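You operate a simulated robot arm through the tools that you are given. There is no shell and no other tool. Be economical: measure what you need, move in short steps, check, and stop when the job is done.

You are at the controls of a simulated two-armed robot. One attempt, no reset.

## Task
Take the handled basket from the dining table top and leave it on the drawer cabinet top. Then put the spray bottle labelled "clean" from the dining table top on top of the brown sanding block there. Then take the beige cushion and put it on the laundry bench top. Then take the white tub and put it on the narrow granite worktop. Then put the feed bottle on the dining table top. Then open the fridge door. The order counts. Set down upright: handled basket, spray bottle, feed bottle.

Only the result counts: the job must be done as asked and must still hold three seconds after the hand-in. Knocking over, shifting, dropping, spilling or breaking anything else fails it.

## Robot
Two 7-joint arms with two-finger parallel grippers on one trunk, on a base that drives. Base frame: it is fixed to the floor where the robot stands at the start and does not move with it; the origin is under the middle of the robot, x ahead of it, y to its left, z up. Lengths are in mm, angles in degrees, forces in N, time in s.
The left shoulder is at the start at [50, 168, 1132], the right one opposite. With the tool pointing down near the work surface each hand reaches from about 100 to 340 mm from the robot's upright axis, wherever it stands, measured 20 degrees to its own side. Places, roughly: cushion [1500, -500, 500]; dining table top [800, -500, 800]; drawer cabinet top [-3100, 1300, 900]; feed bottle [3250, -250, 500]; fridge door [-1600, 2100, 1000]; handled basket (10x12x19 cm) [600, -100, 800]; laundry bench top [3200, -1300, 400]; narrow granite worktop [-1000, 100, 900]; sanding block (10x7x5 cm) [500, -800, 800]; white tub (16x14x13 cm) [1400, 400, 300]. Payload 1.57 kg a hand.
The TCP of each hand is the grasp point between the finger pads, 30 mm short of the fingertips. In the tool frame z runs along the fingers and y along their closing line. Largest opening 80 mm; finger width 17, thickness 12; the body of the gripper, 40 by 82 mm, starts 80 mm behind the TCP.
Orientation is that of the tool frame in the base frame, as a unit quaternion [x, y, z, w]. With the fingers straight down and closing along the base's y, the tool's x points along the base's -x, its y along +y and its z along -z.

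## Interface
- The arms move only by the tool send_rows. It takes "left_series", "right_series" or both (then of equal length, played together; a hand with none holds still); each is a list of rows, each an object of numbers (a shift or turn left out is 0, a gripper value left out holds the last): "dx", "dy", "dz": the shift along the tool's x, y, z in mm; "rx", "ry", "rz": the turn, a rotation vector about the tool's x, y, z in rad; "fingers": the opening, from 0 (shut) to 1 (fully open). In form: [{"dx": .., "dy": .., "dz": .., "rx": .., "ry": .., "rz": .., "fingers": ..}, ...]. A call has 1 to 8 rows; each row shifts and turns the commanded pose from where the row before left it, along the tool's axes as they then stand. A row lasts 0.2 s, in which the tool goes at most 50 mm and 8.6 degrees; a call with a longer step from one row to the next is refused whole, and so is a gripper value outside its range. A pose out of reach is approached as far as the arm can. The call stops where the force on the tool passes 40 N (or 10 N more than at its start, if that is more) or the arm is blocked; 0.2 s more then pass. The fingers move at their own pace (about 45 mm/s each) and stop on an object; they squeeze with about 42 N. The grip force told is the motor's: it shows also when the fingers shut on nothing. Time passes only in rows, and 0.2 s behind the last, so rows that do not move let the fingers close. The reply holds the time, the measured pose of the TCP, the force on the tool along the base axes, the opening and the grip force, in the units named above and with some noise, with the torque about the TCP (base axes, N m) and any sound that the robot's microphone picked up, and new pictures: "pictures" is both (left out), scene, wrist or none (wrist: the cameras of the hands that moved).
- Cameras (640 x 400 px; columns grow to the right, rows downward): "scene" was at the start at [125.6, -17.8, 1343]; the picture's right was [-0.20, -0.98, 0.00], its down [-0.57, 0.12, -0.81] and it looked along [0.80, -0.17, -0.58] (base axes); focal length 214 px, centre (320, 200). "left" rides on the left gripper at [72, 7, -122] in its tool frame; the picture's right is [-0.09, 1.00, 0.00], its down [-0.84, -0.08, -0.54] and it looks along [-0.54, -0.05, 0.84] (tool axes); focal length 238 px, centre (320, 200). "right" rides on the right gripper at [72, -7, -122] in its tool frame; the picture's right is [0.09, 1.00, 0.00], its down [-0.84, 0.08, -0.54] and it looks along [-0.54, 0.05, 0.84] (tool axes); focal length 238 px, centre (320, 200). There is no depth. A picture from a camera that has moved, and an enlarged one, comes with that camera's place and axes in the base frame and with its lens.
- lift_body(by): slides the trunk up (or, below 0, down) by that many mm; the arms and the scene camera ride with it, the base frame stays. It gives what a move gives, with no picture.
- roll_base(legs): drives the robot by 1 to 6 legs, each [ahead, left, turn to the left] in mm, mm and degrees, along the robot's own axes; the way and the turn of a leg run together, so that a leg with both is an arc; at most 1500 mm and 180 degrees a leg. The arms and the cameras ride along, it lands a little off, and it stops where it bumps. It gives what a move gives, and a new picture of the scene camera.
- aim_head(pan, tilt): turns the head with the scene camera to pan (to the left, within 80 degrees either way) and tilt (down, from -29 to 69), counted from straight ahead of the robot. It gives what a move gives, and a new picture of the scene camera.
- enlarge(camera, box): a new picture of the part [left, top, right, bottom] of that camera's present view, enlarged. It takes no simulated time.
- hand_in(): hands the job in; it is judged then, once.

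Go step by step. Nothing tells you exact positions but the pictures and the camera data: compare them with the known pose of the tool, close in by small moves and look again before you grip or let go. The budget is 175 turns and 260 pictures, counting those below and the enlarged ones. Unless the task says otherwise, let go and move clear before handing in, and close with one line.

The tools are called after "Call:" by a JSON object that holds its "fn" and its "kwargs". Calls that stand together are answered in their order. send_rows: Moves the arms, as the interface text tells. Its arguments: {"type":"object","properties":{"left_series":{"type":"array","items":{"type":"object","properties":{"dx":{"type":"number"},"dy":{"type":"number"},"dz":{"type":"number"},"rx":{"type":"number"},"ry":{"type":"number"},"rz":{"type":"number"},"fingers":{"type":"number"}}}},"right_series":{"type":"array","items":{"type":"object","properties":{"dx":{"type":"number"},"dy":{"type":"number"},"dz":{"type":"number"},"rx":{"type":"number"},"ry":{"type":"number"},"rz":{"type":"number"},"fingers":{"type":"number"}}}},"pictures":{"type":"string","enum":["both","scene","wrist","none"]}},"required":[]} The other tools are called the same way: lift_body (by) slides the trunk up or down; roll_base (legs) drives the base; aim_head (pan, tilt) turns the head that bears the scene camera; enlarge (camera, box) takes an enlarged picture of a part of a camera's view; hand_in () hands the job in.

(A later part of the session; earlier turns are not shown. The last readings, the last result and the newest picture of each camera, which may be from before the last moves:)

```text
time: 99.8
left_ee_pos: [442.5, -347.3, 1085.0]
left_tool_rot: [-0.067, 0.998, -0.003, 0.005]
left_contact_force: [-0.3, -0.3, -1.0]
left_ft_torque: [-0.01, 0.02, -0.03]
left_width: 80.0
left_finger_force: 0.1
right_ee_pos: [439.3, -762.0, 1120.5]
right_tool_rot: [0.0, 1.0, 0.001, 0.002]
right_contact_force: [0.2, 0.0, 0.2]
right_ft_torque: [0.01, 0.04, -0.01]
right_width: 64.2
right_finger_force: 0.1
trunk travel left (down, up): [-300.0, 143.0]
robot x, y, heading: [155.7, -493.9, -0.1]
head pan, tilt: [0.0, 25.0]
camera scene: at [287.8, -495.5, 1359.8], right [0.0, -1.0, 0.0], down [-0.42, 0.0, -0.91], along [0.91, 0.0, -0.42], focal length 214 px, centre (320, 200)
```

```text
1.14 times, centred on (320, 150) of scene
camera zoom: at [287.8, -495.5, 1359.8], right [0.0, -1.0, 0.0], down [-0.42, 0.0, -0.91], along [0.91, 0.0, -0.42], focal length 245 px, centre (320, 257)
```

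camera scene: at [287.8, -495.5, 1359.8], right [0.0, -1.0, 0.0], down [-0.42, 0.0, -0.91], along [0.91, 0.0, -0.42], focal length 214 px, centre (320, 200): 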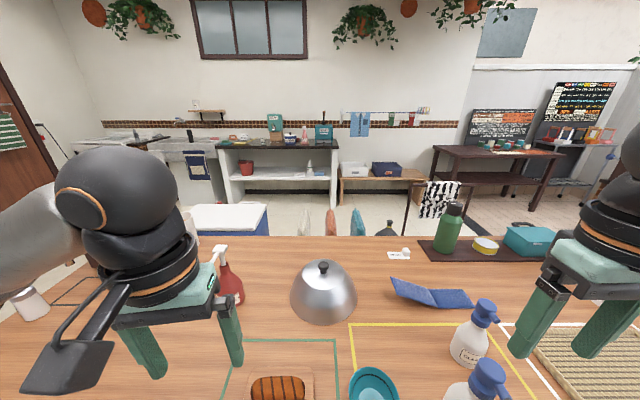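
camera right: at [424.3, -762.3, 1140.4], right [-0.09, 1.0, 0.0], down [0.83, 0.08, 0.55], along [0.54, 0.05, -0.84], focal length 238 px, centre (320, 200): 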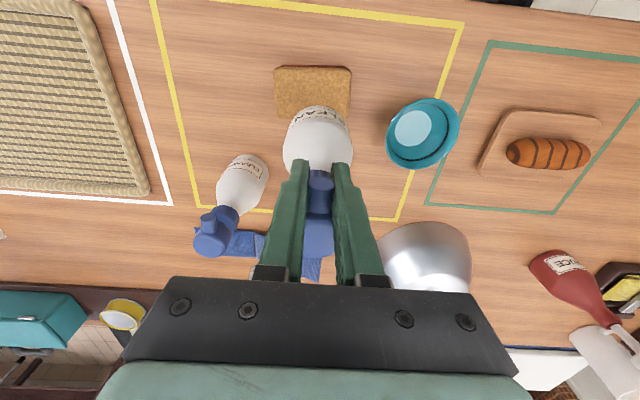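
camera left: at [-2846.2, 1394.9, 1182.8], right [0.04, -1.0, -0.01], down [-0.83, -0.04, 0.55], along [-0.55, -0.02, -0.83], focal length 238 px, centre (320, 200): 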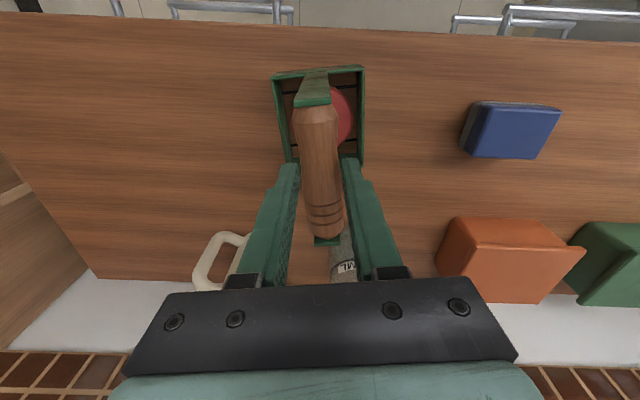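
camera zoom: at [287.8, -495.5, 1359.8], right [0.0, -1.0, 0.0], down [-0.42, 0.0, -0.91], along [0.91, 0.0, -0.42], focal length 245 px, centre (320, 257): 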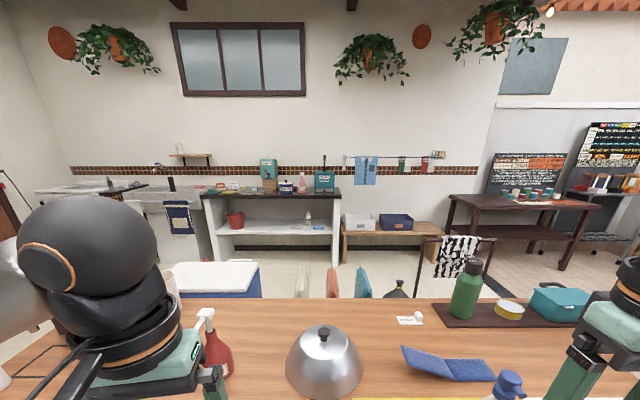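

The bottle is done. The cushions stand in a holder behind the table, with a cooler to their left. I'll go round the table's left end to get there.

Call:
{"fn": "roll_base", "kwargs": {"legs": [[-320, 0, 0], [0, 1480, 0], [900, 0, 0]]}}

Call:
{"fn": "aim_head", "kwargs": {"pan": -40, "tilt": 35}}

```text
time: 113.2
left_ee_pos: [1025.0, 1117.7, 1085.2]
left_tool_rot: [-0.064, 0.998, -0.003, 0.004]
left_contact_force: [-0.3, -0.4, 0.9]
left_ft_torque: [0.0, 0.03, 0.01]
left_width: 79.9
left_finger_force: 0.1
right_ee_pos: [1020.9, 702.8, 1118.3]
right_tool_rot: [0.003, 1.0, 0.001, 0.002]
right_contact_force: [0.5, 0.2, 0.8]
right_ft_torque: [0.04, 0.01, 0.01]
right_width: 64.1
right_finger_force: 0.0
trunk travel left (down, up): [-300.0, 143.0]
robot x, y, heading: [743.5, 971.6, -0.5]
head pan, tilt: [0.0, 25.0]
camera scene: at [871.2, 970.4, 1359.8], right [-0.01, -1.0, 0.0], down [-0.42, 0.0, -0.91], along [0.91, -0.01, -0.42], focal length 214 px, centre (320, 200)
```

scene: 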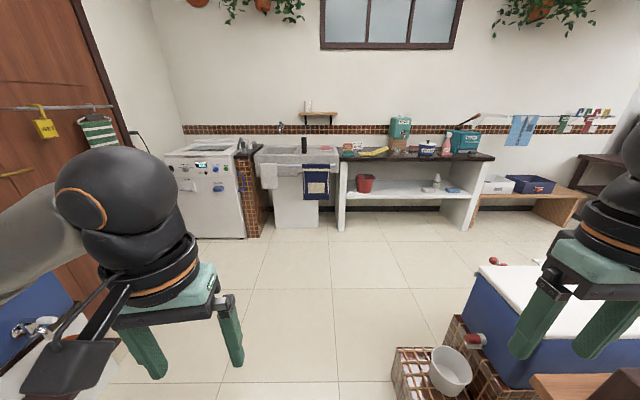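

```text
time: 114.3
left_ee_pos: [1026.9, 1116.4, 1085.3]
left_tool_rot: [-0.064, 0.998, -0.003, 0.006]
left_contact_force: [-0.2, 0.2, 0.1]
left_ft_torque: [-0.02, 0.0, 0.0]
left_width: 80.3
left_finger_force: 0.0
right_ee_pos: [1021.1, 703.1, 1120.9]
right_tool_rot: [0.003, 1.0, 0.001, 0.002]
right_contact_force: [-0.9, 0.3, -0.2]
right_ft_torque: [-0.01, -0.04, -0.03]
right_width: 64.2
right_finger_force: 0.1
trunk travel left (down, up): [-300.0, 143.0]
robot x, y, heading: [737.8, 969.0, -0.3]
head pan, tilt: [-40.0, 35.0]
camera scene: at [845.9, 914.0, 1344.1], right [-0.65, -0.76, 0.0], down [-0.44, 0.37, -0.82], along [0.62, -0.53, -0.57], focal length 214 px, centre (320, 200)
```

scene: 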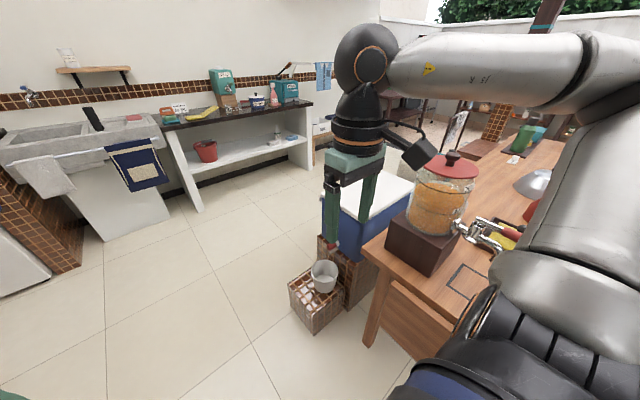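

The white tub sits on a low tiled block by the cooler, at the table's left end. I'll drive on past them and turn to see the cushions from the far side.

Call:
{"fn": "roll_base", "kwargs": {"legs": [[1450, 0, 0], [0, -400, 0], [0, 0, -100]]}}

Call:
{"fn": "aim_head", "kwargs": {"pan": -40, "tilt": 40}}

```text
time: 127.5
left_ee_pos: [2206.7, 244.0, 1085.1]
left_tool_rot: [0.728, 0.686, -0.006, 0.001]
left_contact_force: [0.5, -0.4, 0.2]
left_ft_torque: [-0.04, 0.01, -0.01]
left_width: 80.1
left_finger_force: 0.2
right_ee_pos: [1801.2, 327.8, 1119.8]
right_tool_rot: [0.772, 0.635, -0.001, 0.002]
right_contact_force: [0.1, -0.1, -0.2]
right_ft_torque: [-0.02, -0.01, 0.01]
right_width: 64.0
right_finger_force: 0.0
trunk travel left (down, up): [-300.0, 143.0]
robot x, y, heading: [2117.0, 553.6, -101.1]
head pan, tilt: [-40.0, 35.0]
camera scene: at [2040.1, 459.5, 1344.1], right [-0.63, 0.78, 0.0], down [0.45, 0.36, -0.82], along [-0.64, -0.52, -0.57], focal length 214 px, centre (320, 200)
```

scene: 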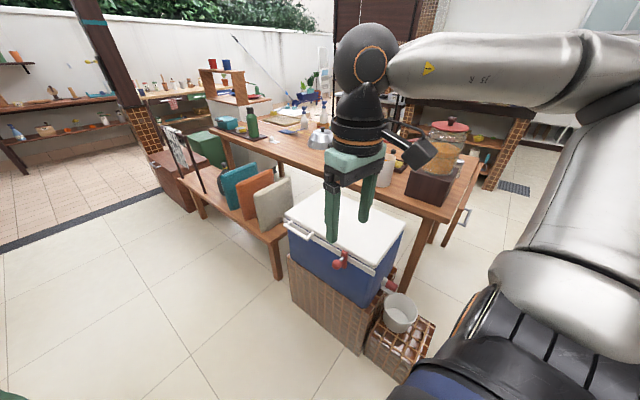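

```text
time: 128.2
left_ee_pos: [2207.1, 245.2, 1085.9]
left_tool_rot: [0.727, 0.686, -0.007, 0.001]
left_contact_force: [-0.8, -0.3, -0.4]
left_ft_torque: [0.0, 0.01, -0.02]
left_width: 79.9
left_finger_force: 0.0
right_ee_pos: [1800.7, 327.6, 1119.2]
right_tool_rot: [0.771, 0.636, 0.0, 0.003]
right_contact_force: [0.0, -1.1, -0.2]
right_ft_torque: [0.03, 0.01, 0.01]
right_width: 64.0
right_finger_force: 0.2
trunk travel left (down, up): [-300.0, 143.0]
robot x, y, heading: [2119.8, 554.1, -101.1]
head pan, tilt: [-40.0, 40.0]
camera scene: at [2042.6, 461.4, 1336.6], right [-0.63, 0.78, 0.0], down [0.5, 0.4, -0.77], along [-0.6, -0.48, -0.64], focal length 214 px, centre (320, 200)
```

scene: 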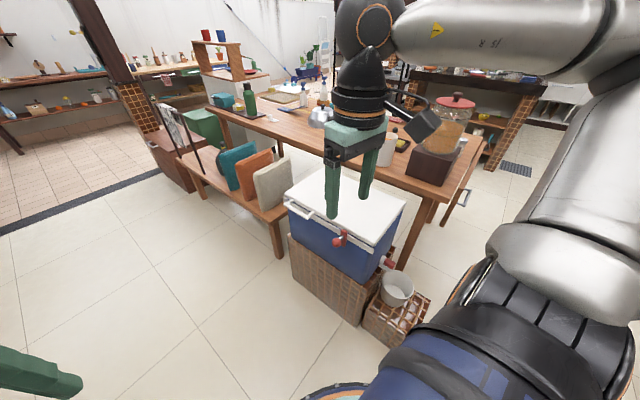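

The cushions stand upright on a low bench behind the table, and the beige one is nearest the cooler, around [1440, -400]. I'll turn to face it, shift over and look more closely.

Call:
{"fn": "roll_base", "kwargs": {"legs": [[0, 0, -79], [0, 1100, 0]]}}

Call:
{"fn": "aim_head", "kwargs": {"pan": -10, "tilt": 45}}

```text
time: 137.2
left_ee_pos: [1828.2, -704.7, 1084.8]
left_tool_rot: [0.998, 0.066, -0.005, -0.003]
left_contact_force: [0.0, 0.0, 0.6]
left_ft_torque: [-0.01, 0.01, -0.01]
left_width: 79.8
left_finger_force: 0.1
right_ee_pos: [1832.9, -290.3, 1120.2]
right_tool_rot: [1.0, -0.002, -0.002, 0.001]
right_contact_force: [0.1, 0.3, 0.0]
right_ft_torque: [0.0, -0.01, 0.0]
right_width: 63.8
right_finger_force: 0.1
trunk travel left (down, up): [-300.0, 143.0]
robot x, y, heading: [2117.1, -556.4, 179.6]
head pan, tilt: [-40.0, 40.0]
camera scene: at [2009.4, -503.1, 1336.5], right [0.65, 0.76, 0.0], down [0.49, -0.41, -0.77], along [-0.59, 0.49, -0.64], focal length 214 px, centre (320, 200)
```

scene: 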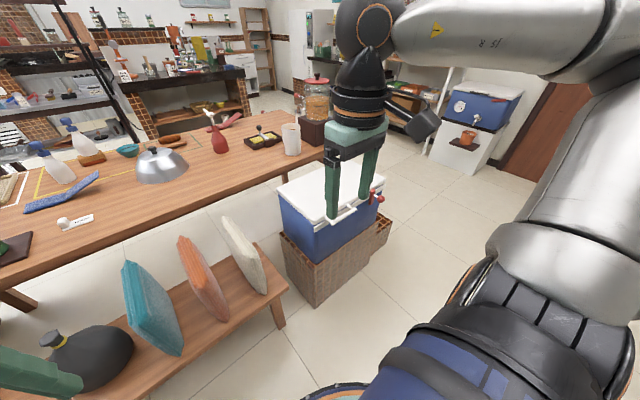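

```text
time: 138.2
left_ee_pos: [1828.5, -705.8, 1085.4]
left_tool_rot: [0.998, 0.066, -0.005, -0.003]
left_contact_force: [0.0, -0.1, -0.6]
left_ft_torque: [0.02, -0.03, 0.0]
left_width: 80.0
left_finger_force: 0.0
right_ee_pos: [1831.0, -291.8, 1120.1]
right_tool_rot: [1.0, -0.001, -0.001, 0.001]
right_contact_force: [0.6, -0.1, -0.2]
right_ft_torque: [-0.03, 0.0, -0.01]
right_width: 64.2
right_finger_force: 0.2
trunk travel left (down, up): [-300.0, 143.0]
robot x, y, heading: [2114.0, -560.1, 179.8]
head pan, tilt: [-10.0, 45.0]
camera scene: at [1994.4, -543.3, 1329.3], right [0.18, 0.98, 0.0], down [0.7, -0.13, -0.71], along [-0.7, 0.13, -0.71], focal length 214 px, centre (320, 200)
```

scene: 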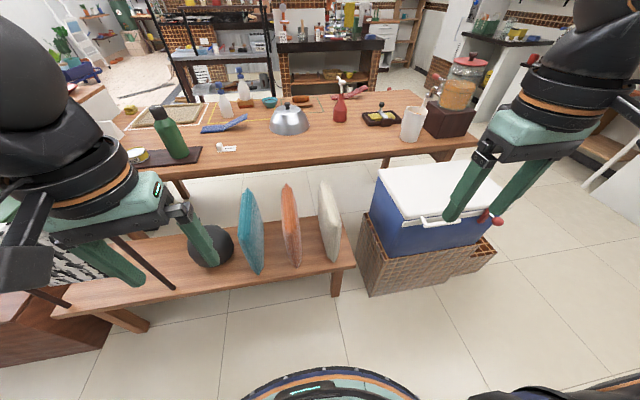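

Call:
{"fn": "enlarge", "kwargs": {"camera": "scene", "box": [220, 160, 380, 310]}}

Call:
{"fn": "enlarge", "kwargs": {"camera": "right", "box": [0, 0, 640, 400]}}

```text
2.67 times, centred on (300, 235) of scene
camera zoom: at [1994.4, -543.3, 1329.3], right [0.18, 0.98, 0.0], down [0.7, -0.13, -0.71], along [-0.7, 0.13, -0.71], focal length 572 px, centre (373, 107)
```

zoom: 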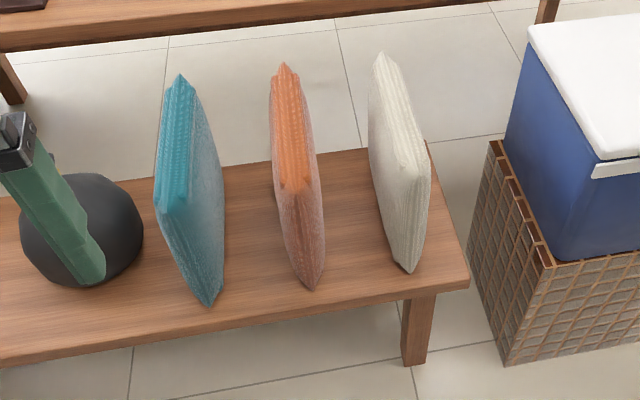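

```text
1.00 times, centred on (320, 200) of right
camera zoom: at [1906.0, -284.3, 1242.7], right [0.09, -1.0, 0.0], down [-0.83, -0.07, 0.55], along [-0.54, -0.05, -0.84], focal length 238 px, centre (320, 200)
```

zoom: 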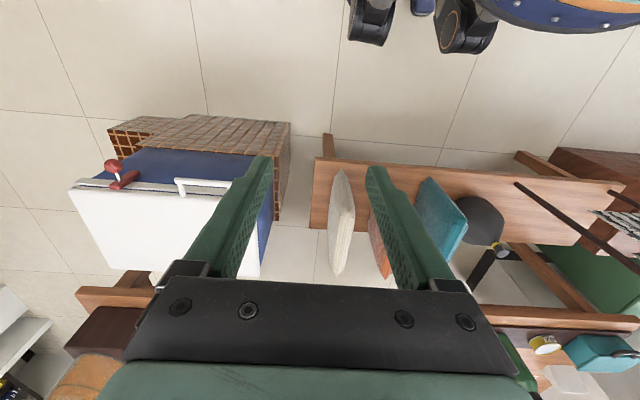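

The beige cushion stands at y≈-393, x≈1250–1500, with its top at z≈700. I'll line up the right hand, drive in and lower the trunk.

Call:
{"fn": "send_rows", "kwargs": {"right_series": [{"dy": 34, "fingers": 1}, {"dy": 34}, {"dy": 34}], "left_series": [{"dx": 20, "dz": -40}, {"dx": 20, "dz": -40}, {"dx": 20, "dz": -30}], "pictures": "none"}}

Call:
{"fn": "roll_base", "kwargs": {"legs": [[240, 0, 0.2]]}}

Call:
{"fn": "lift_body", "kwargs": {"by": -250}}

Call:
{"fn": "enlarge", "kwargs": {"camera": "right", "box": [0, 0, 640, 400]}}

Call:
{"fn": "enlarge", "kwargs": {"camera": "scene", "box": [0, 0, 640, 400]}}

```text
time: 139.0
left_ee_pos: [1884.5, -699.5, 1189.1]
left_tool_rot: [0.998, 0.064, -0.008, 0.004]
left_contact_force: [-8.4, -4.9, -11.7]
left_ft_torque: [0.5, -0.04, -0.34]
left_width: 79.9
left_finger_force: 0.0
right_ee_pos: [1830.1, -390.9, 1120.2]
right_tool_rot: [1.0, -0.002, -0.002, 0.001]
right_contact_force: [-0.2, -0.2, 0.2]
right_ft_torque: [-0.02, -0.04, 0.0]
right_width: 80.1
right_finger_force: 0.1
trunk travel left (down, up): [-300.0, 143.0]
robot x, y, heading: [2117.1, -555.7, 179.9]
head pan, tilt: [-10.0, 45.0]
stopped in row 3 (left hand): the force on the tool passed its limit (the readings are from after the stop); the commanded pose is now the measured one
```

```text
time: 140.8
left_ee_pos: [1642.5, -699.2, 1188.5]
left_tool_rot: [0.998, 0.064, -0.008, 0.004]
left_contact_force: [-12.3, -7.8, -18.7]
left_ft_torque: [0.79, 0.03, -0.57]
left_width: 80.0
left_finger_force: 0.1
right_ee_pos: [1587.6, -390.5, 1119.4]
right_tool_rot: [1.0, -0.003, -0.002, 0.0]
right_contact_force: [-0.3, -0.3, 0.2]
right_ft_torque: [0.02, 0.0, 0.0]
right_width: 79.8
right_finger_force: 0.0
trunk travel left (down, up): [-300.0, 143.0]
robot x, y, heading: [1876.0, -558.5, 179.9]
head pan, tilt: [-10.0, 45.0]
camera scene: at [1751.0, -543.7, 1330.1], right [0.16, 0.99, 0.0], down [0.69, -0.11, -0.71], along [-0.71, 0.11, -0.7], focal length 214 px, centre (320, 200)
```

scene: 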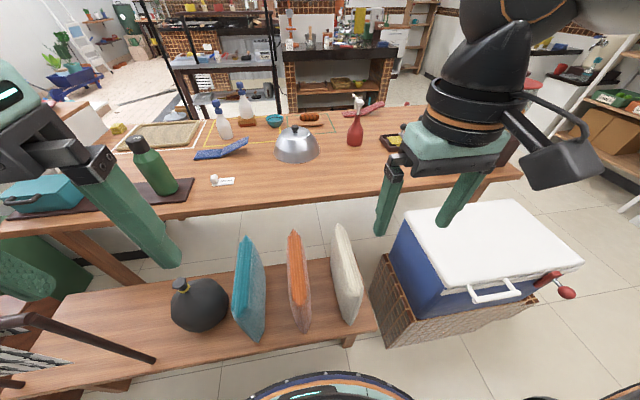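

```text
time: 143.4
left_ee_pos: [1643.5, -696.9, 939.4]
left_tool_rot: [0.998, 0.064, -0.009, 0.004]
left_contact_force: [-9.6, -1.9, -12.9]
left_ft_torque: [0.18, -0.06, -0.12]
left_width: 79.9
left_finger_force: 0.1
right_ee_pos: [1588.1, -390.8, 869.2]
right_tool_rot: [1.0, -0.002, -0.001, -0.001]
right_contact_force: [-0.1, 0.0, 0.2]
right_ft_torque: [0.0, -0.04, 0.0]
right_width: 80.0
right_finger_force: 0.1
trunk travel left (down, up): [-50.0, 393.0]
robot x, y, heading: [1871.3, -556.8, 179.8]
head pan, tilt: [-10.0, 45.0]
```

```text
1.00 times, centred on (320, 200) of right
camera zoom: at [1662.2, -383.7, 992.6], right [0.09, -1.0, 0.0], down [-0.83, -0.07, 0.55], along [-0.54, -0.05, -0.84], focal length 238 px, centre (320, 200)
```

zoom: 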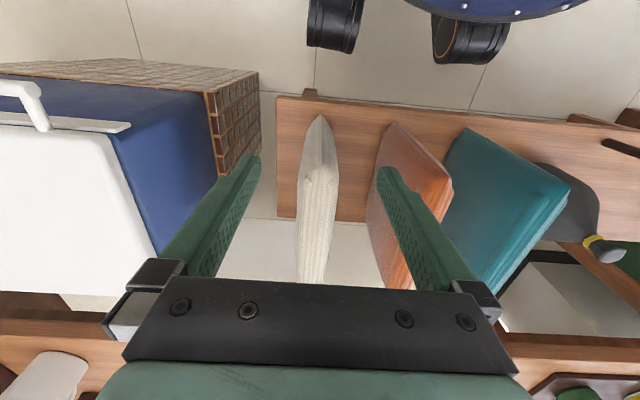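

```text
1.00 times, centred on (320, 200) of scene
camera zoom: at [1751.9, -543.7, 1079.9], right [0.16, 0.99, 0.0], down [0.69, -0.11, -0.71], along [-0.7, 0.11, -0.7], focal length 214 px, centre (320, 200)
```

zoom: 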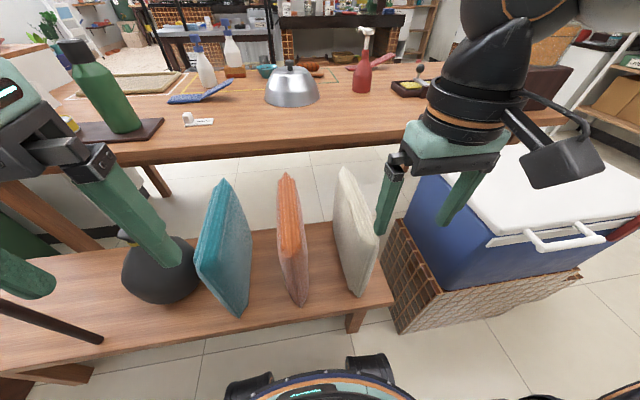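

The left arm presses lightly on the robot's own body, so I'll ease it back and move the right hand above the cushion.

Call:
{"fn": "send_rows", "kwargs": {"right_series": [{"dx": -40, "dy": 2}, {"dx": -40, "dy": 2}, {"dx": -40, "dy": 2}, {"dx": -35, "dy": 2}], "left_series": [{"dx": -20, "dz": 20}, {"dz": 20}, {}, {}], "pictures": "both"}}

```text
time: 144.4
left_ee_pos: [1621.6, -701.3, 899.5]
left_tool_rot: [0.998, 0.063, -0.008, 0.004]
left_contact_force: [0.4, 0.8, -0.3]
left_ft_torque: [0.02, 0.0, 0.01]
left_width: 80.2
left_finger_force: 0.1
right_ee_pos: [1433.6, -398.3, 870.5]
right_tool_rot: [1.0, -0.004, -0.002, 0.0]
right_contact_force: [-0.6, 0.0, 0.9]
right_ft_torque: [0.0, 0.05, 0.01]
right_width: 79.9
right_finger_force: 0.0
trunk travel left (down, up): [-50.0, 393.0]
robot x, y, heading: [1873.8, -557.7, 179.6]
head pan, tilt: [-10.0, 45.0]
camera scene: at [1752.2, -542.2, 1079.2], right [0.18, 0.98, 0.0], down [0.7, -0.13, -0.71], along [-0.7, 0.13, -0.71], focal length 214 px, centre (320, 200)
camera right: at [1506.9, -391.3, 993.0], right [0.08, -1.0, 0.0], down [-0.83, -0.07, 0.55], along [-0.54, -0.05, -0.84], focal length 238 px, centre (320, 200)
camera left: at [1694.4, -697.6, 1019.6], right [0.03, -1.0, 0.01], down [-0.83, -0.02, 0.56], along [-0.56, -0.03, -0.83], focal length 238 px, centre (320, 200)
```

scene: 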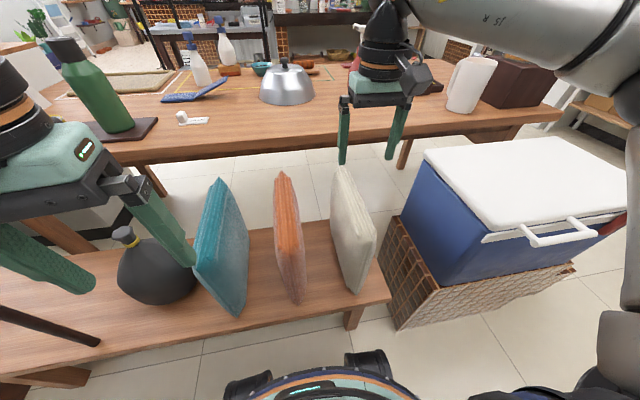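
right: 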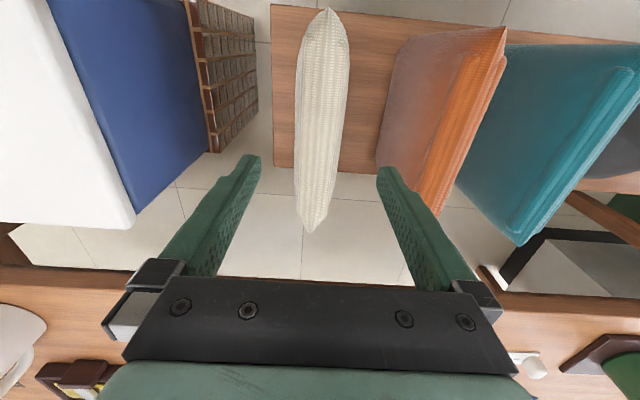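
left: 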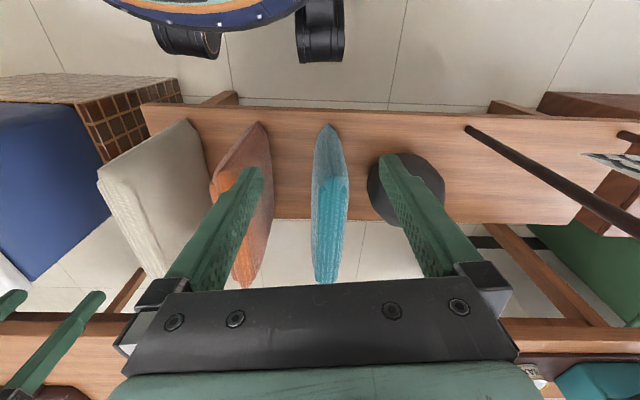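

The cushion's top ridge is at y≈-399, z≈690, with its middle near x≈1390. I'll move over it and descend.

Call:
{"fn": "send_rows", "kwargs": {"right_series": [{"dx": -43}, {"dz": 45}, {"dz": 45}, {"dz": 40}, {"dz": 25}], "pictures": "both"}}

```text
time: 145.6
left_ee_pos: [1621.9, -701.9, 899.3]
left_tool_rot: [0.998, 0.063, -0.009, 0.003]
left_contact_force: [-0.5, -0.7, -0.4]
left_ft_torque: [0.03, -0.01, -0.01]
left_width: 80.0
left_finger_force: 0.1
right_ee_pos: [1416.2, -385.9, 711.8]
right_tool_rot: [1.0, -0.003, -0.003, 0.0]
right_contact_force: [0.5, -0.1, 0.4]
right_ft_torque: [0.02, -0.01, 0.0]
right_width: 80.0
right_finger_force: 0.0
right hand out of reach, approached as far as the arm can: row 1
trunk travel left (down, up): [-50.0, 393.0]
robot x, y, heading: [1873.3, -553.8, 179.8]
head pan, tilt: [-10.0, 45.0]
camera scene: at [1752.4, -542.3, 1079.3], right [0.18, 0.98, 0.0], down [0.7, -0.13, -0.71], along [-0.7, 0.13, -0.71], focal length 214 px, centre (320, 200)
camera right: at [1489.5, -378.2, 834.0], right [0.09, -1.0, 0.0], down [-0.83, -0.07, 0.55], along [-0.54, -0.05, -0.84], focal length 238 px, centre (320, 200)
```

scene: 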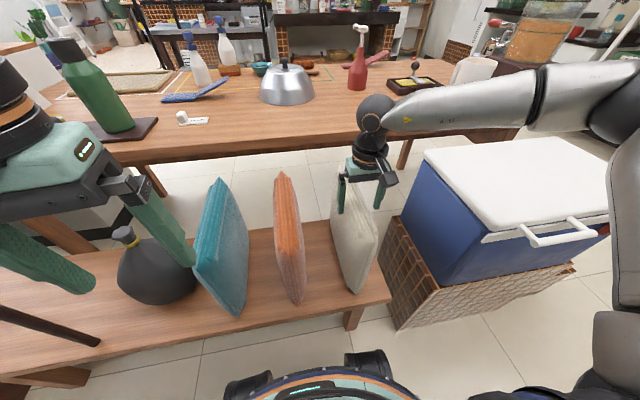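
right: 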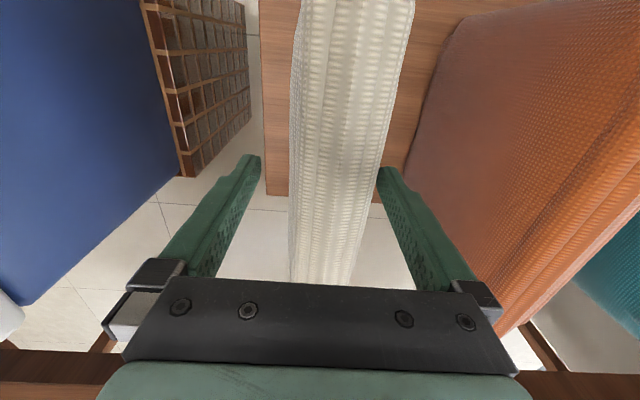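

The cushion sits about 11 mm off centre; I'll shift, descend a bit more and close.

Call:
{"fn": "send_rows", "kwargs": {"right_series": [{"dy": 11}, {"dz": 25}, {"dz": 20}], "pictures": "wrist"}}

```text
time: 146.4
left_ee_pos: [1621.8, -701.7, 899.4]
left_tool_rot: [0.998, 0.064, -0.009, 0.004]
left_contact_force: [0.2, 0.8, 0.2]
left_ft_torque: [0.01, 0.05, -0.03]
left_width: 79.9
left_finger_force: 0.1
right_ee_pos: [1419.8, -390.2, 671.8]
right_tool_rot: [1.0, -0.003, -0.002, 0.001]
right_contact_force: [-0.2, -1.1, 1.2]
right_ft_torque: [-0.02, 0.03, 0.02]
right_width: 80.3
right_finger_force: 0.0
right hand out of reach, approached as far as the arm can: row 3
trunk travel left (down, up): [-50.0, 393.0]
robot x, y, heading: [1871.2, -557.2, 179.8]
head pan, tilt: [-10.0, 45.0]
camera right: at [1493.6, -383.8, 793.2], right [0.09, -1.0, 0.0], down [-0.83, -0.07, 0.55], along [-0.54, -0.05, -0.84], focal length 238 px, centre (320, 200)
```

right: 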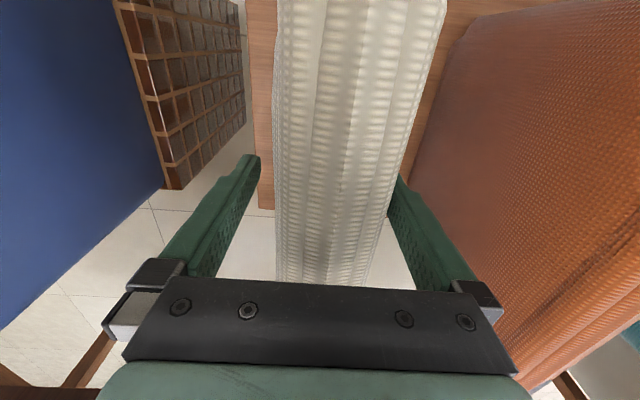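

Call:
{"fn": "roll_base", "kwargs": {"legs": [[10, 9, 0]]}}

Call:
{"fn": "enlarge", "kwargs": {"camera": "right", "box": [160, 60, 480, 300]}}

```text
time: 147.2
left_ee_pos: [1612.2, -710.0, 899.3]
left_tool_rot: [0.998, 0.063, -0.009, 0.004]
left_contact_force: [0.6, -0.2, 0.0]
left_ft_torque: [-0.03, -0.01, 0.04]
left_width: 80.0
left_finger_force: 0.1
right_ee_pos: [1409.7, -399.2, 671.0]
right_tool_rot: [1.0, -0.003, -0.002, 0.001]
right_contact_force: [-0.4, -1.3, 0.3]
right_ft_torque: [-0.01, 0.0, 0.0]
right_width: 80.1
right_finger_force: 0.1
trunk travel left (down, up): [-50.0, 393.0]
robot x, y, heading: [1864.8, -567.0, 179.7]
head pan, tilt: [-10.0, 45.0]
camera scene: at [1742.3, -551.3, 1079.3], right [0.18, 0.98, 0.0], down [0.7, -0.13, -0.71], along [-0.7, 0.13, -0.71], focal length 214 px, centre (320, 200)
```

scene: 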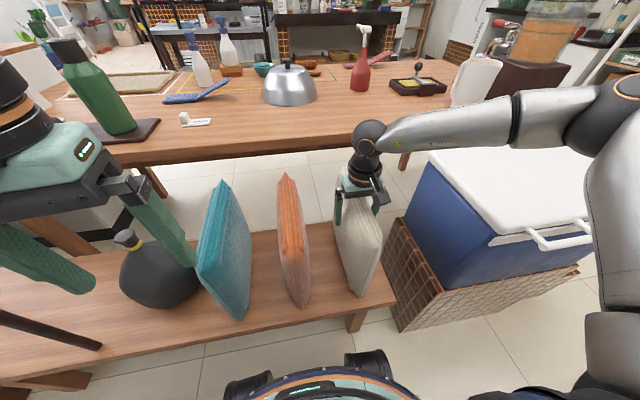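

```text
1.67 times, centred on (320, 180) of right
camera zoom: at [1483.5, -392.7, 793.3], right [0.09, -1.0, 0.0], down [-0.83, -0.07, 0.55], along [-0.54, -0.05, -0.84], focal length 397 px, centre (320, 233)
```

zoom: 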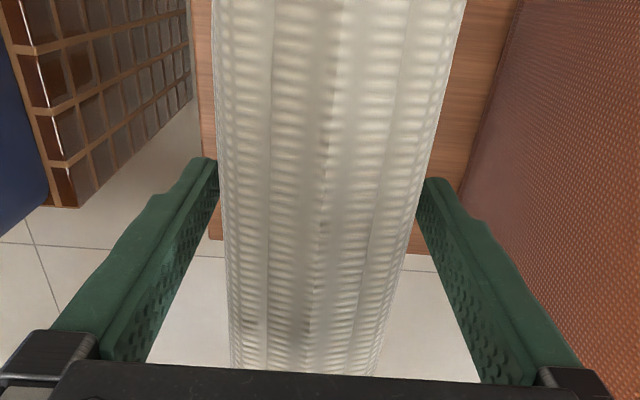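

The cushion is centred between the fingers, so I'll close and lift.

Call:
{"fn": "send_rows", "kwargs": {"right_series": [{"fingers": 0}, {}, {}, {}, {"dz": -20}, {"dz": -30}, {"dz": -40}], "pictures": "both"}}

```text
time: 148.8
left_ee_pos: [1612.0, -710.5, 899.7]
left_tool_rot: [0.998, 0.064, -0.008, 0.005]
left_contact_force: [0.3, -0.6, 0.6]
left_ft_torque: [0.0, -0.02, -0.02]
left_width: 80.1
left_finger_force: 0.1
right_ee_pos: [1411.6, -397.7, 759.9]
right_tool_rot: [1.0, -0.003, -0.002, 0.001]
right_contact_force: [0.7, 0.5, -2.2]
right_ft_torque: [0.0, 0.0, -0.04]
right_width: 69.4
right_finger_force: 42.4
trunk travel left (down, up): [-50.0, 393.0]
robot x, y, heading: [1861.4, -568.6, 179.6]
head pan, tilt: [-10.0, 45.0]
camera scene: at [1742.2, -551.3, 1079.2], right [0.18, 0.98, 0.0], down [0.7, -0.13, -0.71], along [-0.7, 0.13, -0.71], focal length 214 px, centre (320, 200)
camera right: at [1483.9, -391.8, 882.3], right [0.09, -1.0, 0.0], down [-0.83, -0.07, 0.55], along [-0.54, -0.05, -0.84], focal length 238 px, centre (320, 200)
```

scene: 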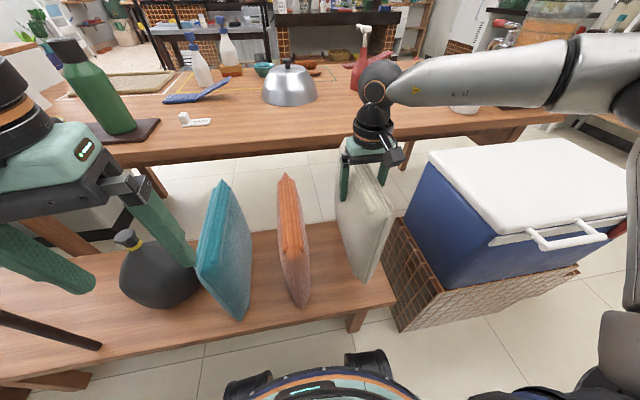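
right: 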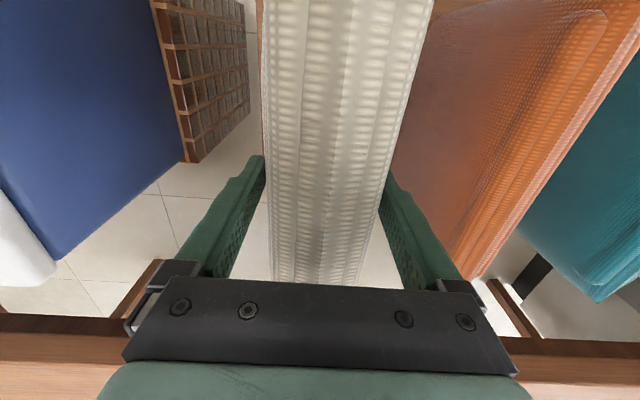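

The cushion is held. I'll back away, raise it, and turn towards the laundry bench.

Call:
{"fn": "roll_base", "kwargs": {"legs": [[-330, 0, 0]]}}

Call:
{"fn": "lift_body", "kwargs": {"by": 100}}

Call:
{"fn": "roll_base", "kwargs": {"legs": [[0, 0, 180]]}}

Call:
{"fn": "aim_head", "kwargs": {"pan": -30, "tilt": 35}}

```text
time: 150.9
left_ee_pos: [1934.0, -713.1, 898.5]
left_tool_rot: [0.998, 0.068, -0.008, 0.004]
left_contact_force: [-0.1, 0.0, -0.3]
left_ft_torque: [-0.01, -0.03, -0.01]
left_width: 80.0
left_finger_force: 0.1
right_ee_pos: [1728.9, -403.4, 760.2]
right_tool_rot: [1.0, 0.001, -0.003, 0.002]
right_contact_force: [0.6, 0.5, -2.0]
right_ft_torque: [0.01, -0.01, 0.01]
right_width: 69.6
right_finger_force: 42.0
trunk travel left (down, up): [-50.0, 393.0]
robot x, y, heading: [2182.8, -566.7, -179.7]
head pan, tilt: [-10.0, 45.0]
camera scene: at [2063.1, -552.4, 1079.2], right [0.17, 0.99, 0.0], down [0.7, -0.12, -0.71], along [-0.7, 0.12, -0.71], focal length 214 px, centre (320, 200)
```

scene: 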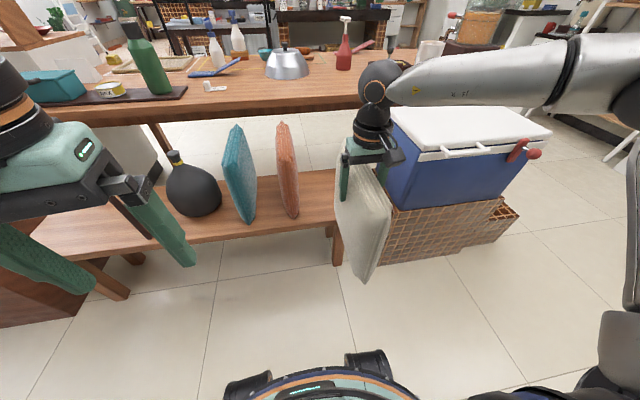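

```text
time: 152.2
left_ee_pos: [1933.8, -712.6, 998.9]
left_tool_rot: [0.998, 0.067, -0.009, 0.004]
left_contact_force: [0.8, -0.5, -0.3]
left_ft_torque: [-0.01, -0.01, -0.01]
left_width: 80.2
left_finger_force: 0.0
right_ee_pos: [1730.3, -402.2, 859.0]
right_tool_rot: [1.0, 0.001, -0.003, 0.001]
right_contact_force: [0.5, -1.0, -1.7]
right_ft_torque: [0.01, -0.05, -0.02]
right_width: 69.5
right_finger_force: 42.0
trunk travel left (down, up): [-150.0, 293.0]
robot x, y, heading: [2184.3, -567.6, -179.6]
head pan, tilt: [-10.0, 45.0]
```

```text
time: 159.8
left_ee_pos: [2443.3, -438.0, 1000.0]
left_tool_rot: [-0.034, 0.999, 0.004, 0.008]
left_contact_force: [-0.3, -0.2, 0.6]
left_ft_torque: [-0.01, 0.01, 0.01]
left_width: 79.7
left_finger_force: 0.1
right_ee_pos: [2625.9, -759.7, 858.3]
right_tool_rot: [0.033, 0.999, 0.001, 0.002]
right_contact_force: [-0.6, -0.4, -2.1]
right_ft_torque: [0.02, 0.01, -0.03]
right_width: 69.2
right_finger_force: 41.7
trunk travel left (down, up): [-150.0, 293.0]
robot x, y, heading: [2180.4, -564.2, -3.7]
head pan, tilt: [-10.0, 45.0]
camera scene: at [2302.5, -588.0, 1179.2], right [-0.24, -0.97, 0.0], down [-0.69, 0.17, -0.71], along [0.69, -0.17, -0.71], focal length 214 px, centre (320, 200)
```

scene: 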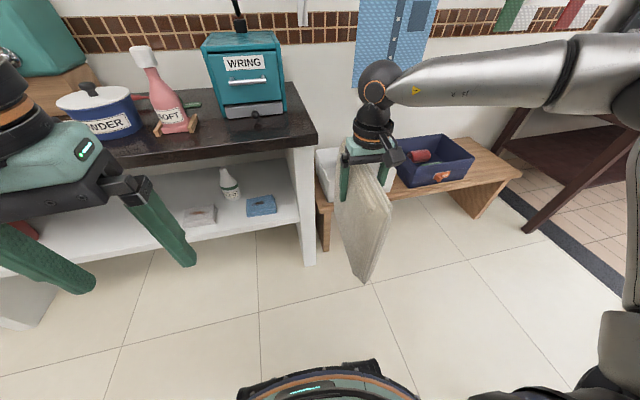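

```text
time: 160.7
left_ee_pos: [2443.8, -436.6, 999.4]
left_tool_rot: [-0.033, 0.999, 0.003, 0.009]
left_contact_force: [0.2, -0.2, 0.1]
left_ft_torque: [-0.03, 0.02, -0.02]
left_width: 80.2
left_finger_force: 0.1
right_ee_pos: [2624.9, -761.0, 858.6]
right_tool_rot: [0.033, 0.999, 0.001, 0.001]
right_contact_force: [0.1, -0.1, -2.8]
right_ft_torque: [0.01, 0.08, 0.03]
right_width: 69.4
right_finger_force: 42.0
trunk travel left (down, up): [-150.0, 293.0]
robot x, y, heading: [2181.6, -563.4, -3.6]
head pan, tilt: [-30.0, 35.0]
camera scene: at [2296.7, -617.6, 1194.0], right [-0.55, -0.83, 0.0], down [-0.48, 0.32, -0.82], along [0.68, -0.45, -0.57], focal length 214 px, centre (320, 200)
```

scene: 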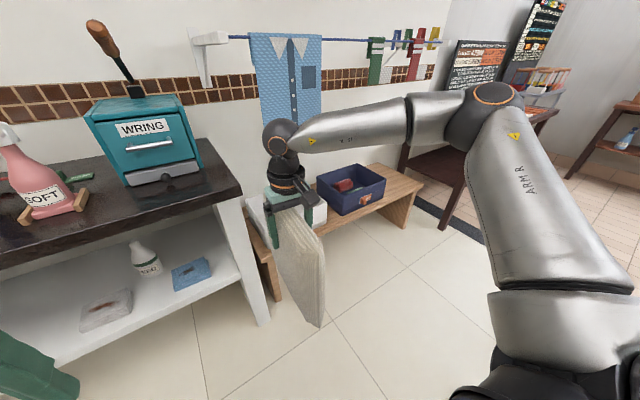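

The laundry bench holds a white box and a blue crate, with free space at its right end near y≈-1740. I'll strafe over to it.

Call:
{"fn": "roll_base", "kwargs": {"legs": [[0, 0, 3.6], [0, -930, 0]]}}

Call:
{"fn": "aim_head", "kwargs": {"pan": 0, "tilt": 40}}

Call:
{"fn": "enlarge", "kwargs": {"camera": "left", "box": [0, 0, 640, 400]}}

```text
time: 166.0
left_ee_pos: [2428.9, -1359.7, 1000.3]
left_tool_rot: [-0.061, 0.998, 0.004, 0.008]
left_contact_force: [-0.5, -0.5, -0.1]
left_ft_torque: [-0.01, -0.01, 0.01]
left_width: 79.9
left_finger_force: 0.1
right_ee_pos: [2628.3, -1672.1, 860.4]
right_tool_rot: [0.006, 1.0, 0.001, 0.003]
right_contact_force: [0.3, 0.3, -1.9]
right_ft_torque: [0.0, 0.04, 0.04]
right_width: 69.4
right_finger_force: 42.6
trunk travel left (down, up): [-150.0, 293.0]
robot x, y, heading: [2173.3, -1502.4, -0.8]
head pan, tilt: [-30.0, 35.0]
camera scene: at [2293.0, -1548.2, 1194.0], right [-0.51, -0.86, 0.0], down [-0.49, 0.29, -0.82], along [0.7, -0.42, -0.57], focal length 214 px, centre (320, 200)
```

scene: 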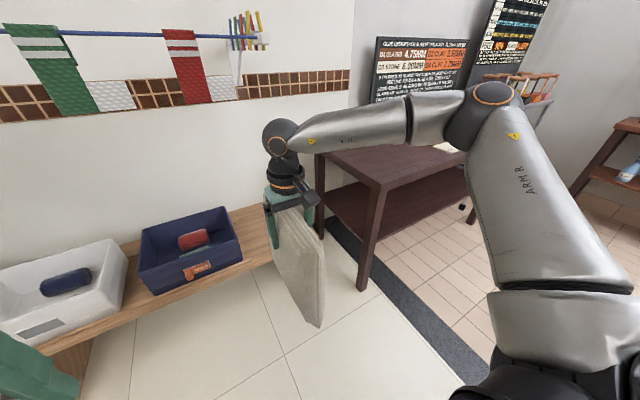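

```text
time: 166.9
left_ee_pos: [2428.6, -1358.9, 998.6]
left_tool_rot: [-0.06, 0.998, 0.004, 0.008]
left_contact_force: [0.9, 0.0, 0.8]
left_ft_torque: [-0.01, -0.04, 0.0]
left_width: 80.1
left_finger_force: 0.0
right_ee_pos: [2627.6, -1673.9, 858.9]
right_tool_rot: [0.006, 1.0, 0.002, 0.003]
right_contact_force: [0.4, 0.1, -1.8]
right_ft_torque: [0.03, 0.03, 0.05]
right_width: 69.2
right_finger_force: 42.3
trunk travel left (down, up): [-150.0, 293.0]
robot x, y, heading: [2182.1, -1505.1, -0.5]
head pan, tilt: [0.0, 40.0]
camera scene: at [2302.3, -1504.2, 1186.5], right [-0.01, -1.0, 0.0], down [-0.64, 0.01, -0.77], along [0.77, -0.01, -0.64], focal length 214 px, centre (320, 200)
```

scene: 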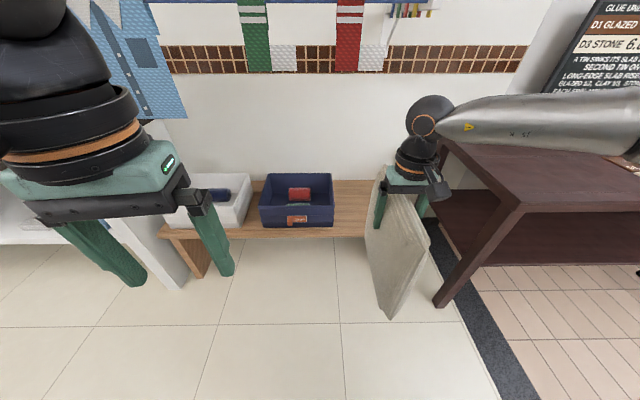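

```text
1.00 times, centred on (320, 200) of left
camera zoom: at [2354.6, -1362.2, 1119.7], right [-0.03, 1.0, 0.01], down [0.83, 0.02, 0.56], along [0.56, 0.02, -0.83], focal length 238 px, centre (320, 200)
```

zoom: 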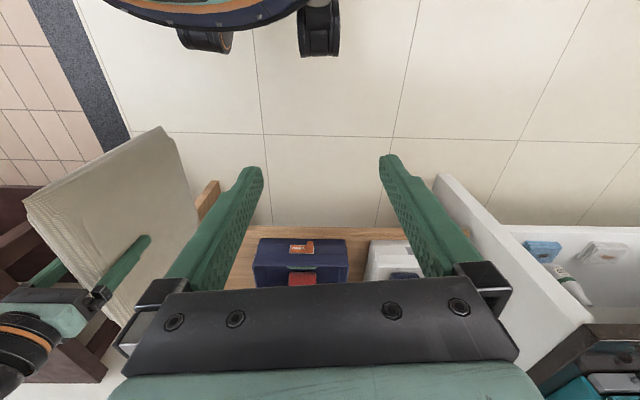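

The free part of the bench spans y≈-1590 to -1900, and its top is roughly x 2955–3390, z≈420. I'll shift right and drive in so that the cushion is above it.

Call:
{"fn": "roll_base", "kwargs": {"legs": [[0, -70, 0.5], [480, 0, 0]]}}

Call:
{"fn": "aim_head", "kwargs": {"pan": -25, "tilt": 55}}

Call:
{"fn": "enlarge", "kwargs": {"camera": "left", "box": [0, 0, 640, 400]}}

```text
time: 170.4
left_ee_pos: [2903.2, -1425.0, 1001.0]
left_tool_rot: [-0.07, 0.997, 0.004, 0.008]
left_contact_force: [-1.2, -1.1, -0.7]
left_ft_torque: [0.01, 0.03, 0.01]
left_width: 79.8
left_finger_force: 0.0
right_ee_pos: [3109.6, -1733.8, 859.1]
right_tool_rot: [-0.004, 1.0, 0.0, 0.002]
right_contact_force: [-0.5, -0.9, -1.5]
right_ft_torque: [-0.01, 0.04, 0.02]
right_width: 69.5
right_finger_force: 41.9
trunk travel left (down, up): [-150.0, 293.0]
robot x, y, heading: [2652.9, -1575.1, 0.5]
head pan, tilt: [0.0, 40.0]
camera scene: at [2780.0, -1571.4, 1186.5], right [0.01, -1.0, 0.0], down [-0.64, -0.01, -0.77], along [0.77, 0.01, -0.64], focal length 214 px, centre (320, 200)
```

scene: 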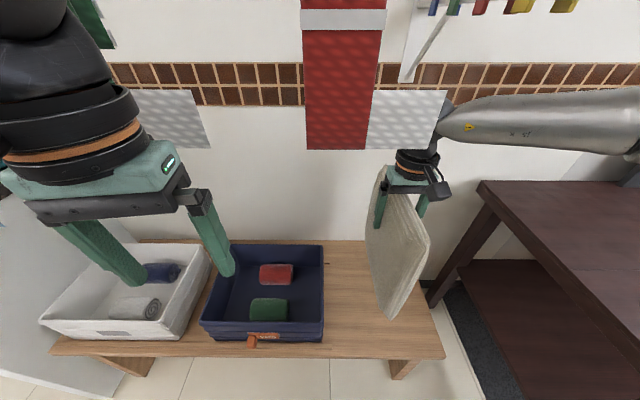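

```text
time: 171.3
left_ee_pos: [2903.1, -1424.9, 999.5]
left_tool_rot: [-0.07, 0.998, 0.004, 0.008]
left_contact_force: [-0.1, -0.4, 0.8]
left_ft_torque: [-0.01, -0.01, 0.0]
left_width: 79.7
left_finger_force: 0.0
right_ee_pos: [3109.2, -1732.7, 860.1]
right_tool_rot: [-0.005, 1.0, 0.001, 0.001]
right_contact_force: [0.0, -0.2, -2.5]
right_ft_torque: [0.01, 0.0, 0.02]
right_width: 69.5
right_finger_force: 42.1
trunk travel left (down, up): [-150.0, 293.0]
robot x, y, heading: [2653.8, -1572.8, 0.8]
head pan, tilt: [-25.0, 55.0]
camera scene: at [2760.5, -1602.0, 1165.8], right [-0.41, -0.91, 0.0], down [-0.75, 0.34, -0.57], along [0.52, -0.24, -0.82], focal length 214 px, centre (320, 200)
```

scene: 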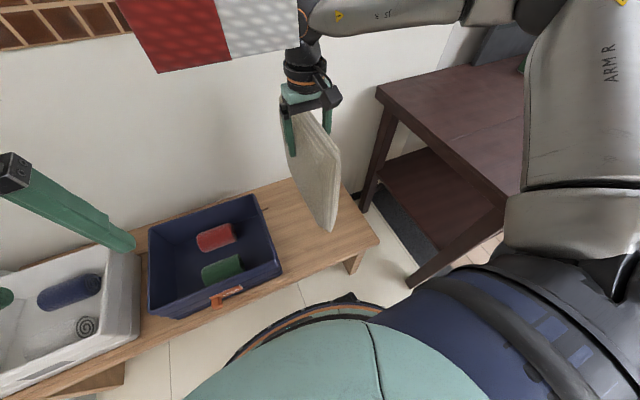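

```text
1.00 times, centred on (320, 200) of left
camera zoom: at [2829.2, -1428.4, 1119.7], right [-0.05, 1.0, 0.01], down [0.83, 0.04, 0.56], along [0.56, 0.03, -0.83], focal length 238 px, centre (320, 200)
```

zoom: 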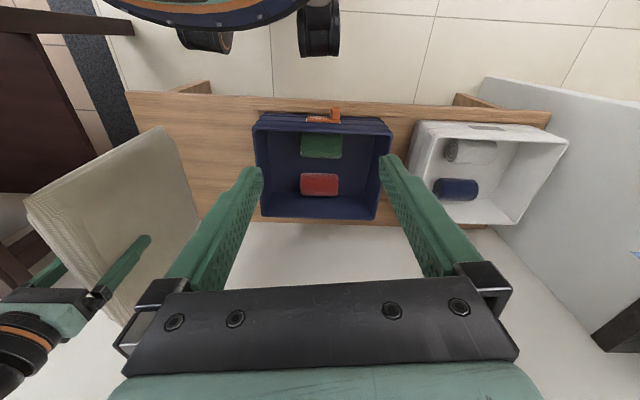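

The placement spot is clear. I'll roll 30 mm further in and lower the trunk.

Call:
{"fn": "roll_base", "kwargs": {"legs": [[35, 0, -0.8]]}}

Call:
{"fn": "lift_body", "kwargs": {"by": -140}}

Call:
{"fn": "enlarge", "kwargs": {"camera": "scene", "box": [160, 50, 480, 300]}}

```text
time: 172.2
left_ee_pos: [2942.4, -1427.3, 999.2]
left_tool_rot: [-0.065, 0.998, 0.003, 0.009]
left_contact_force: [0.5, -0.4, 0.0]
left_ft_torque: [0.0, 0.0, 0.0]
left_width: 79.9
left_finger_force: 0.1
right_ee_pos: [3142.1, -1739.1, 860.1]
right_tool_rot: [0.003, 1.0, 0.001, 0.002]
right_contact_force: [-0.2, 0.1, -2.6]
right_ft_torque: [0.0, 0.04, 0.01]
right_width: 69.3
right_finger_force: 42.4
trunk travel left (down, up): [-150.0, 293.0]
robot x, y, heading: [2688.7, -1574.2, -0.5]
head pan, tilt: [-25.0, 55.0]
camera scene: at [2795.8, -1603.5, 1165.8], right [-0.43, -0.9, 0.0], down [-0.74, 0.35, -0.57], along [0.52, -0.24, -0.82], focal length 214 px, centre (320, 200)
```

scene: 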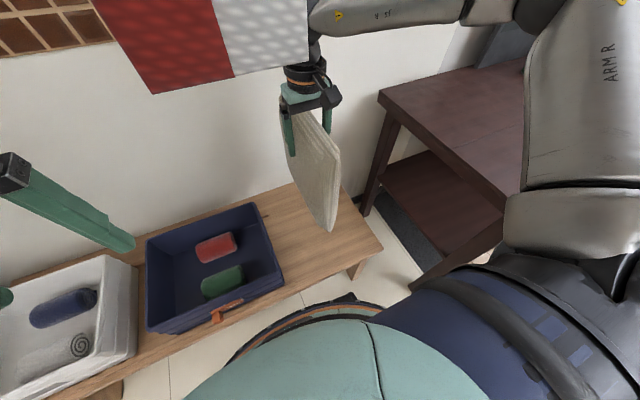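

```text
time: 173.8
left_ee_pos: [2942.6, -1428.0, 858.2]
left_tool_rot: [-0.064, 0.998, 0.005, 0.008]
left_contact_force: [-0.8, -0.6, 0.4]
left_ft_torque: [0.0, 0.01, 0.06]
left_width: 80.2
left_finger_force: 0.1
right_ee_pos: [3141.4, -1741.3, 720.0]
right_tool_rot: [0.002, 1.0, 0.002, 0.002]
right_contact_force: [0.6, 0.6, -2.3]
right_ft_torque: [-0.01, 0.03, -0.01]
right_width: 69.0
right_finger_force: 42.7
trunk travel left (down, up): [-10.0, 433.0]
robot x, y, heading: [2692.1, -1573.1, -0.1]
head pan, tilt: [-25.0, 55.0]
```

```text
1.60 times, centred on (320, 175) of scene
camera zoom: at [2795.6, -1603.4, 1025.9], right [-0.43, -0.9, 0.0], down [-0.74, 0.35, -0.57], along [0.52, -0.24, -0.82], focal length 343 px, centre (320, 240)
```

zoom: 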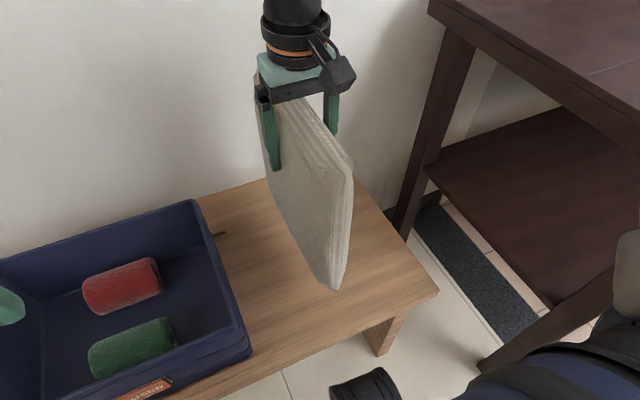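

Call:
{"fn": "send_rows", "kwargs": {"right_series": [{"dz": 20}, {"dz": 15}, {"dz": 10}, {"dz": 5}, {"dz": 5}, {"dz": 5}, {"dz": 5}, {"dz": 5}], "pictures": "none"}}

Call:
{"fn": "enlarge", "kwargs": {"camera": "scene", "box": [160, 50, 480, 300]}}

```text
time: 175.6
left_ee_pos: [2941.2, -1427.3, 859.7]
left_tool_rot: [-0.063, 0.998, 0.004, 0.009]
left_contact_force: [-0.6, -0.2, 0.4]
left_ft_torque: [-0.01, 0.03, 0.01]
left_width: 79.9
left_finger_force: 0.0
right_ee_pos: [3142.2, -1740.7, 649.5]
right_tool_rot: [0.003, 1.0, 0.0, 0.001]
right_contact_force: [0.3, -0.8, -2.9]
right_ft_torque: [0.01, 0.02, 0.01]
right_width: 69.2
right_finger_force: 42.5
trunk travel left (down, up): [-10.0, 433.0]
robot x, y, heading: [2690.2, -1573.0, -0.4]
head pan, tilt: [-25.0, 55.0]
```

```text
1.60 times, centred on (320, 175) of scene
camera zoom: at [2795.6, -1603.5, 1025.8], right [-0.43, -0.9, 0.0], down [-0.74, 0.35, -0.57], along [0.52, -0.24, -0.82], focal length 343 px, centre (320, 240)
```

zoom: 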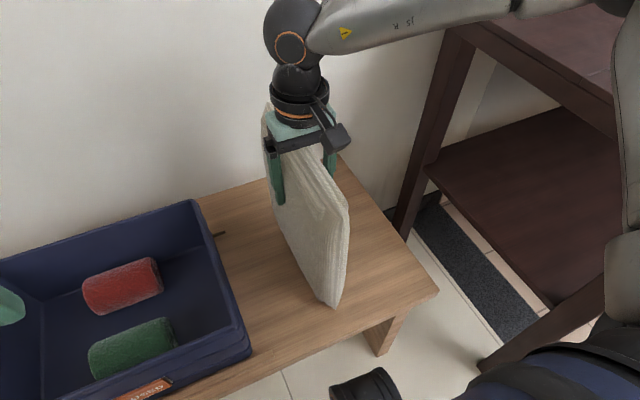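

Call:
{"fn": "send_rows", "kwargs": {"right_series": [{"dz": 5}, {"dz": 5}, {"dz": 5}, {"dz": 5}, {"dz": 5}, {"dz": 5}], "pictures": "none"}}

Call:
{"fn": "enlarge", "kwargs": {"camera": "scene", "box": [160, 50, 480, 300]}}

```text
time: 176.5
left_ee_pos: [2941.6, -1427.9, 861.8]
left_tool_rot: [-0.064, 0.998, 0.003, 0.011]
left_contact_force: [-0.1, 0.3, 1.1]
left_ft_torque: [0.0, -0.02, -0.02]
left_width: 80.1
left_finger_force: 0.0
right_ee_pos: [3141.7, -1738.7, 640.7]
right_tool_rot: [0.003, 1.0, 0.001, 0.005]
right_contact_force: [-10.3, -1.7, 17.7]
right_ft_torque: [-0.44, -0.31, -0.26]
right_width: 69.3
right_finger_force: 41.8
trunk travel left (down, up): [-10.0, 433.0]
robot x, y, heading: [2688.6, -1571.4, -0.0]
head pan, tilt: [-25.0, 55.0]
stopped in row 4 (right hand): the force on the tool passed its limit (the readings are from after the stop); the commanded pose is now the measured one
```

```text
1.60 times, centred on (320, 175) of scene
camera zoom: at [2793.7, -1603.3, 1026.1], right [-0.43, -0.9, 0.0], down [-0.74, 0.35, -0.58], along [0.52, -0.25, -0.82], focal length 343 px, centre (320, 240)
```

zoom: 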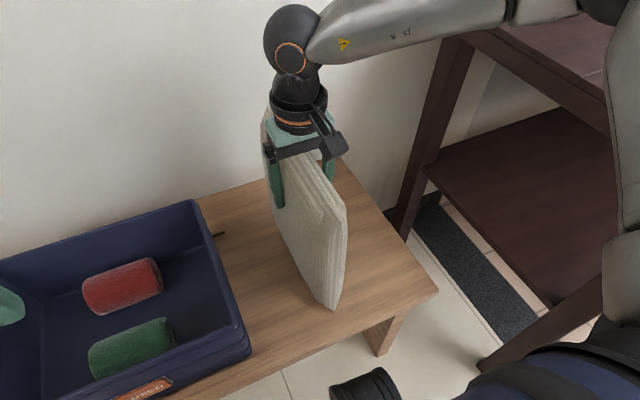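

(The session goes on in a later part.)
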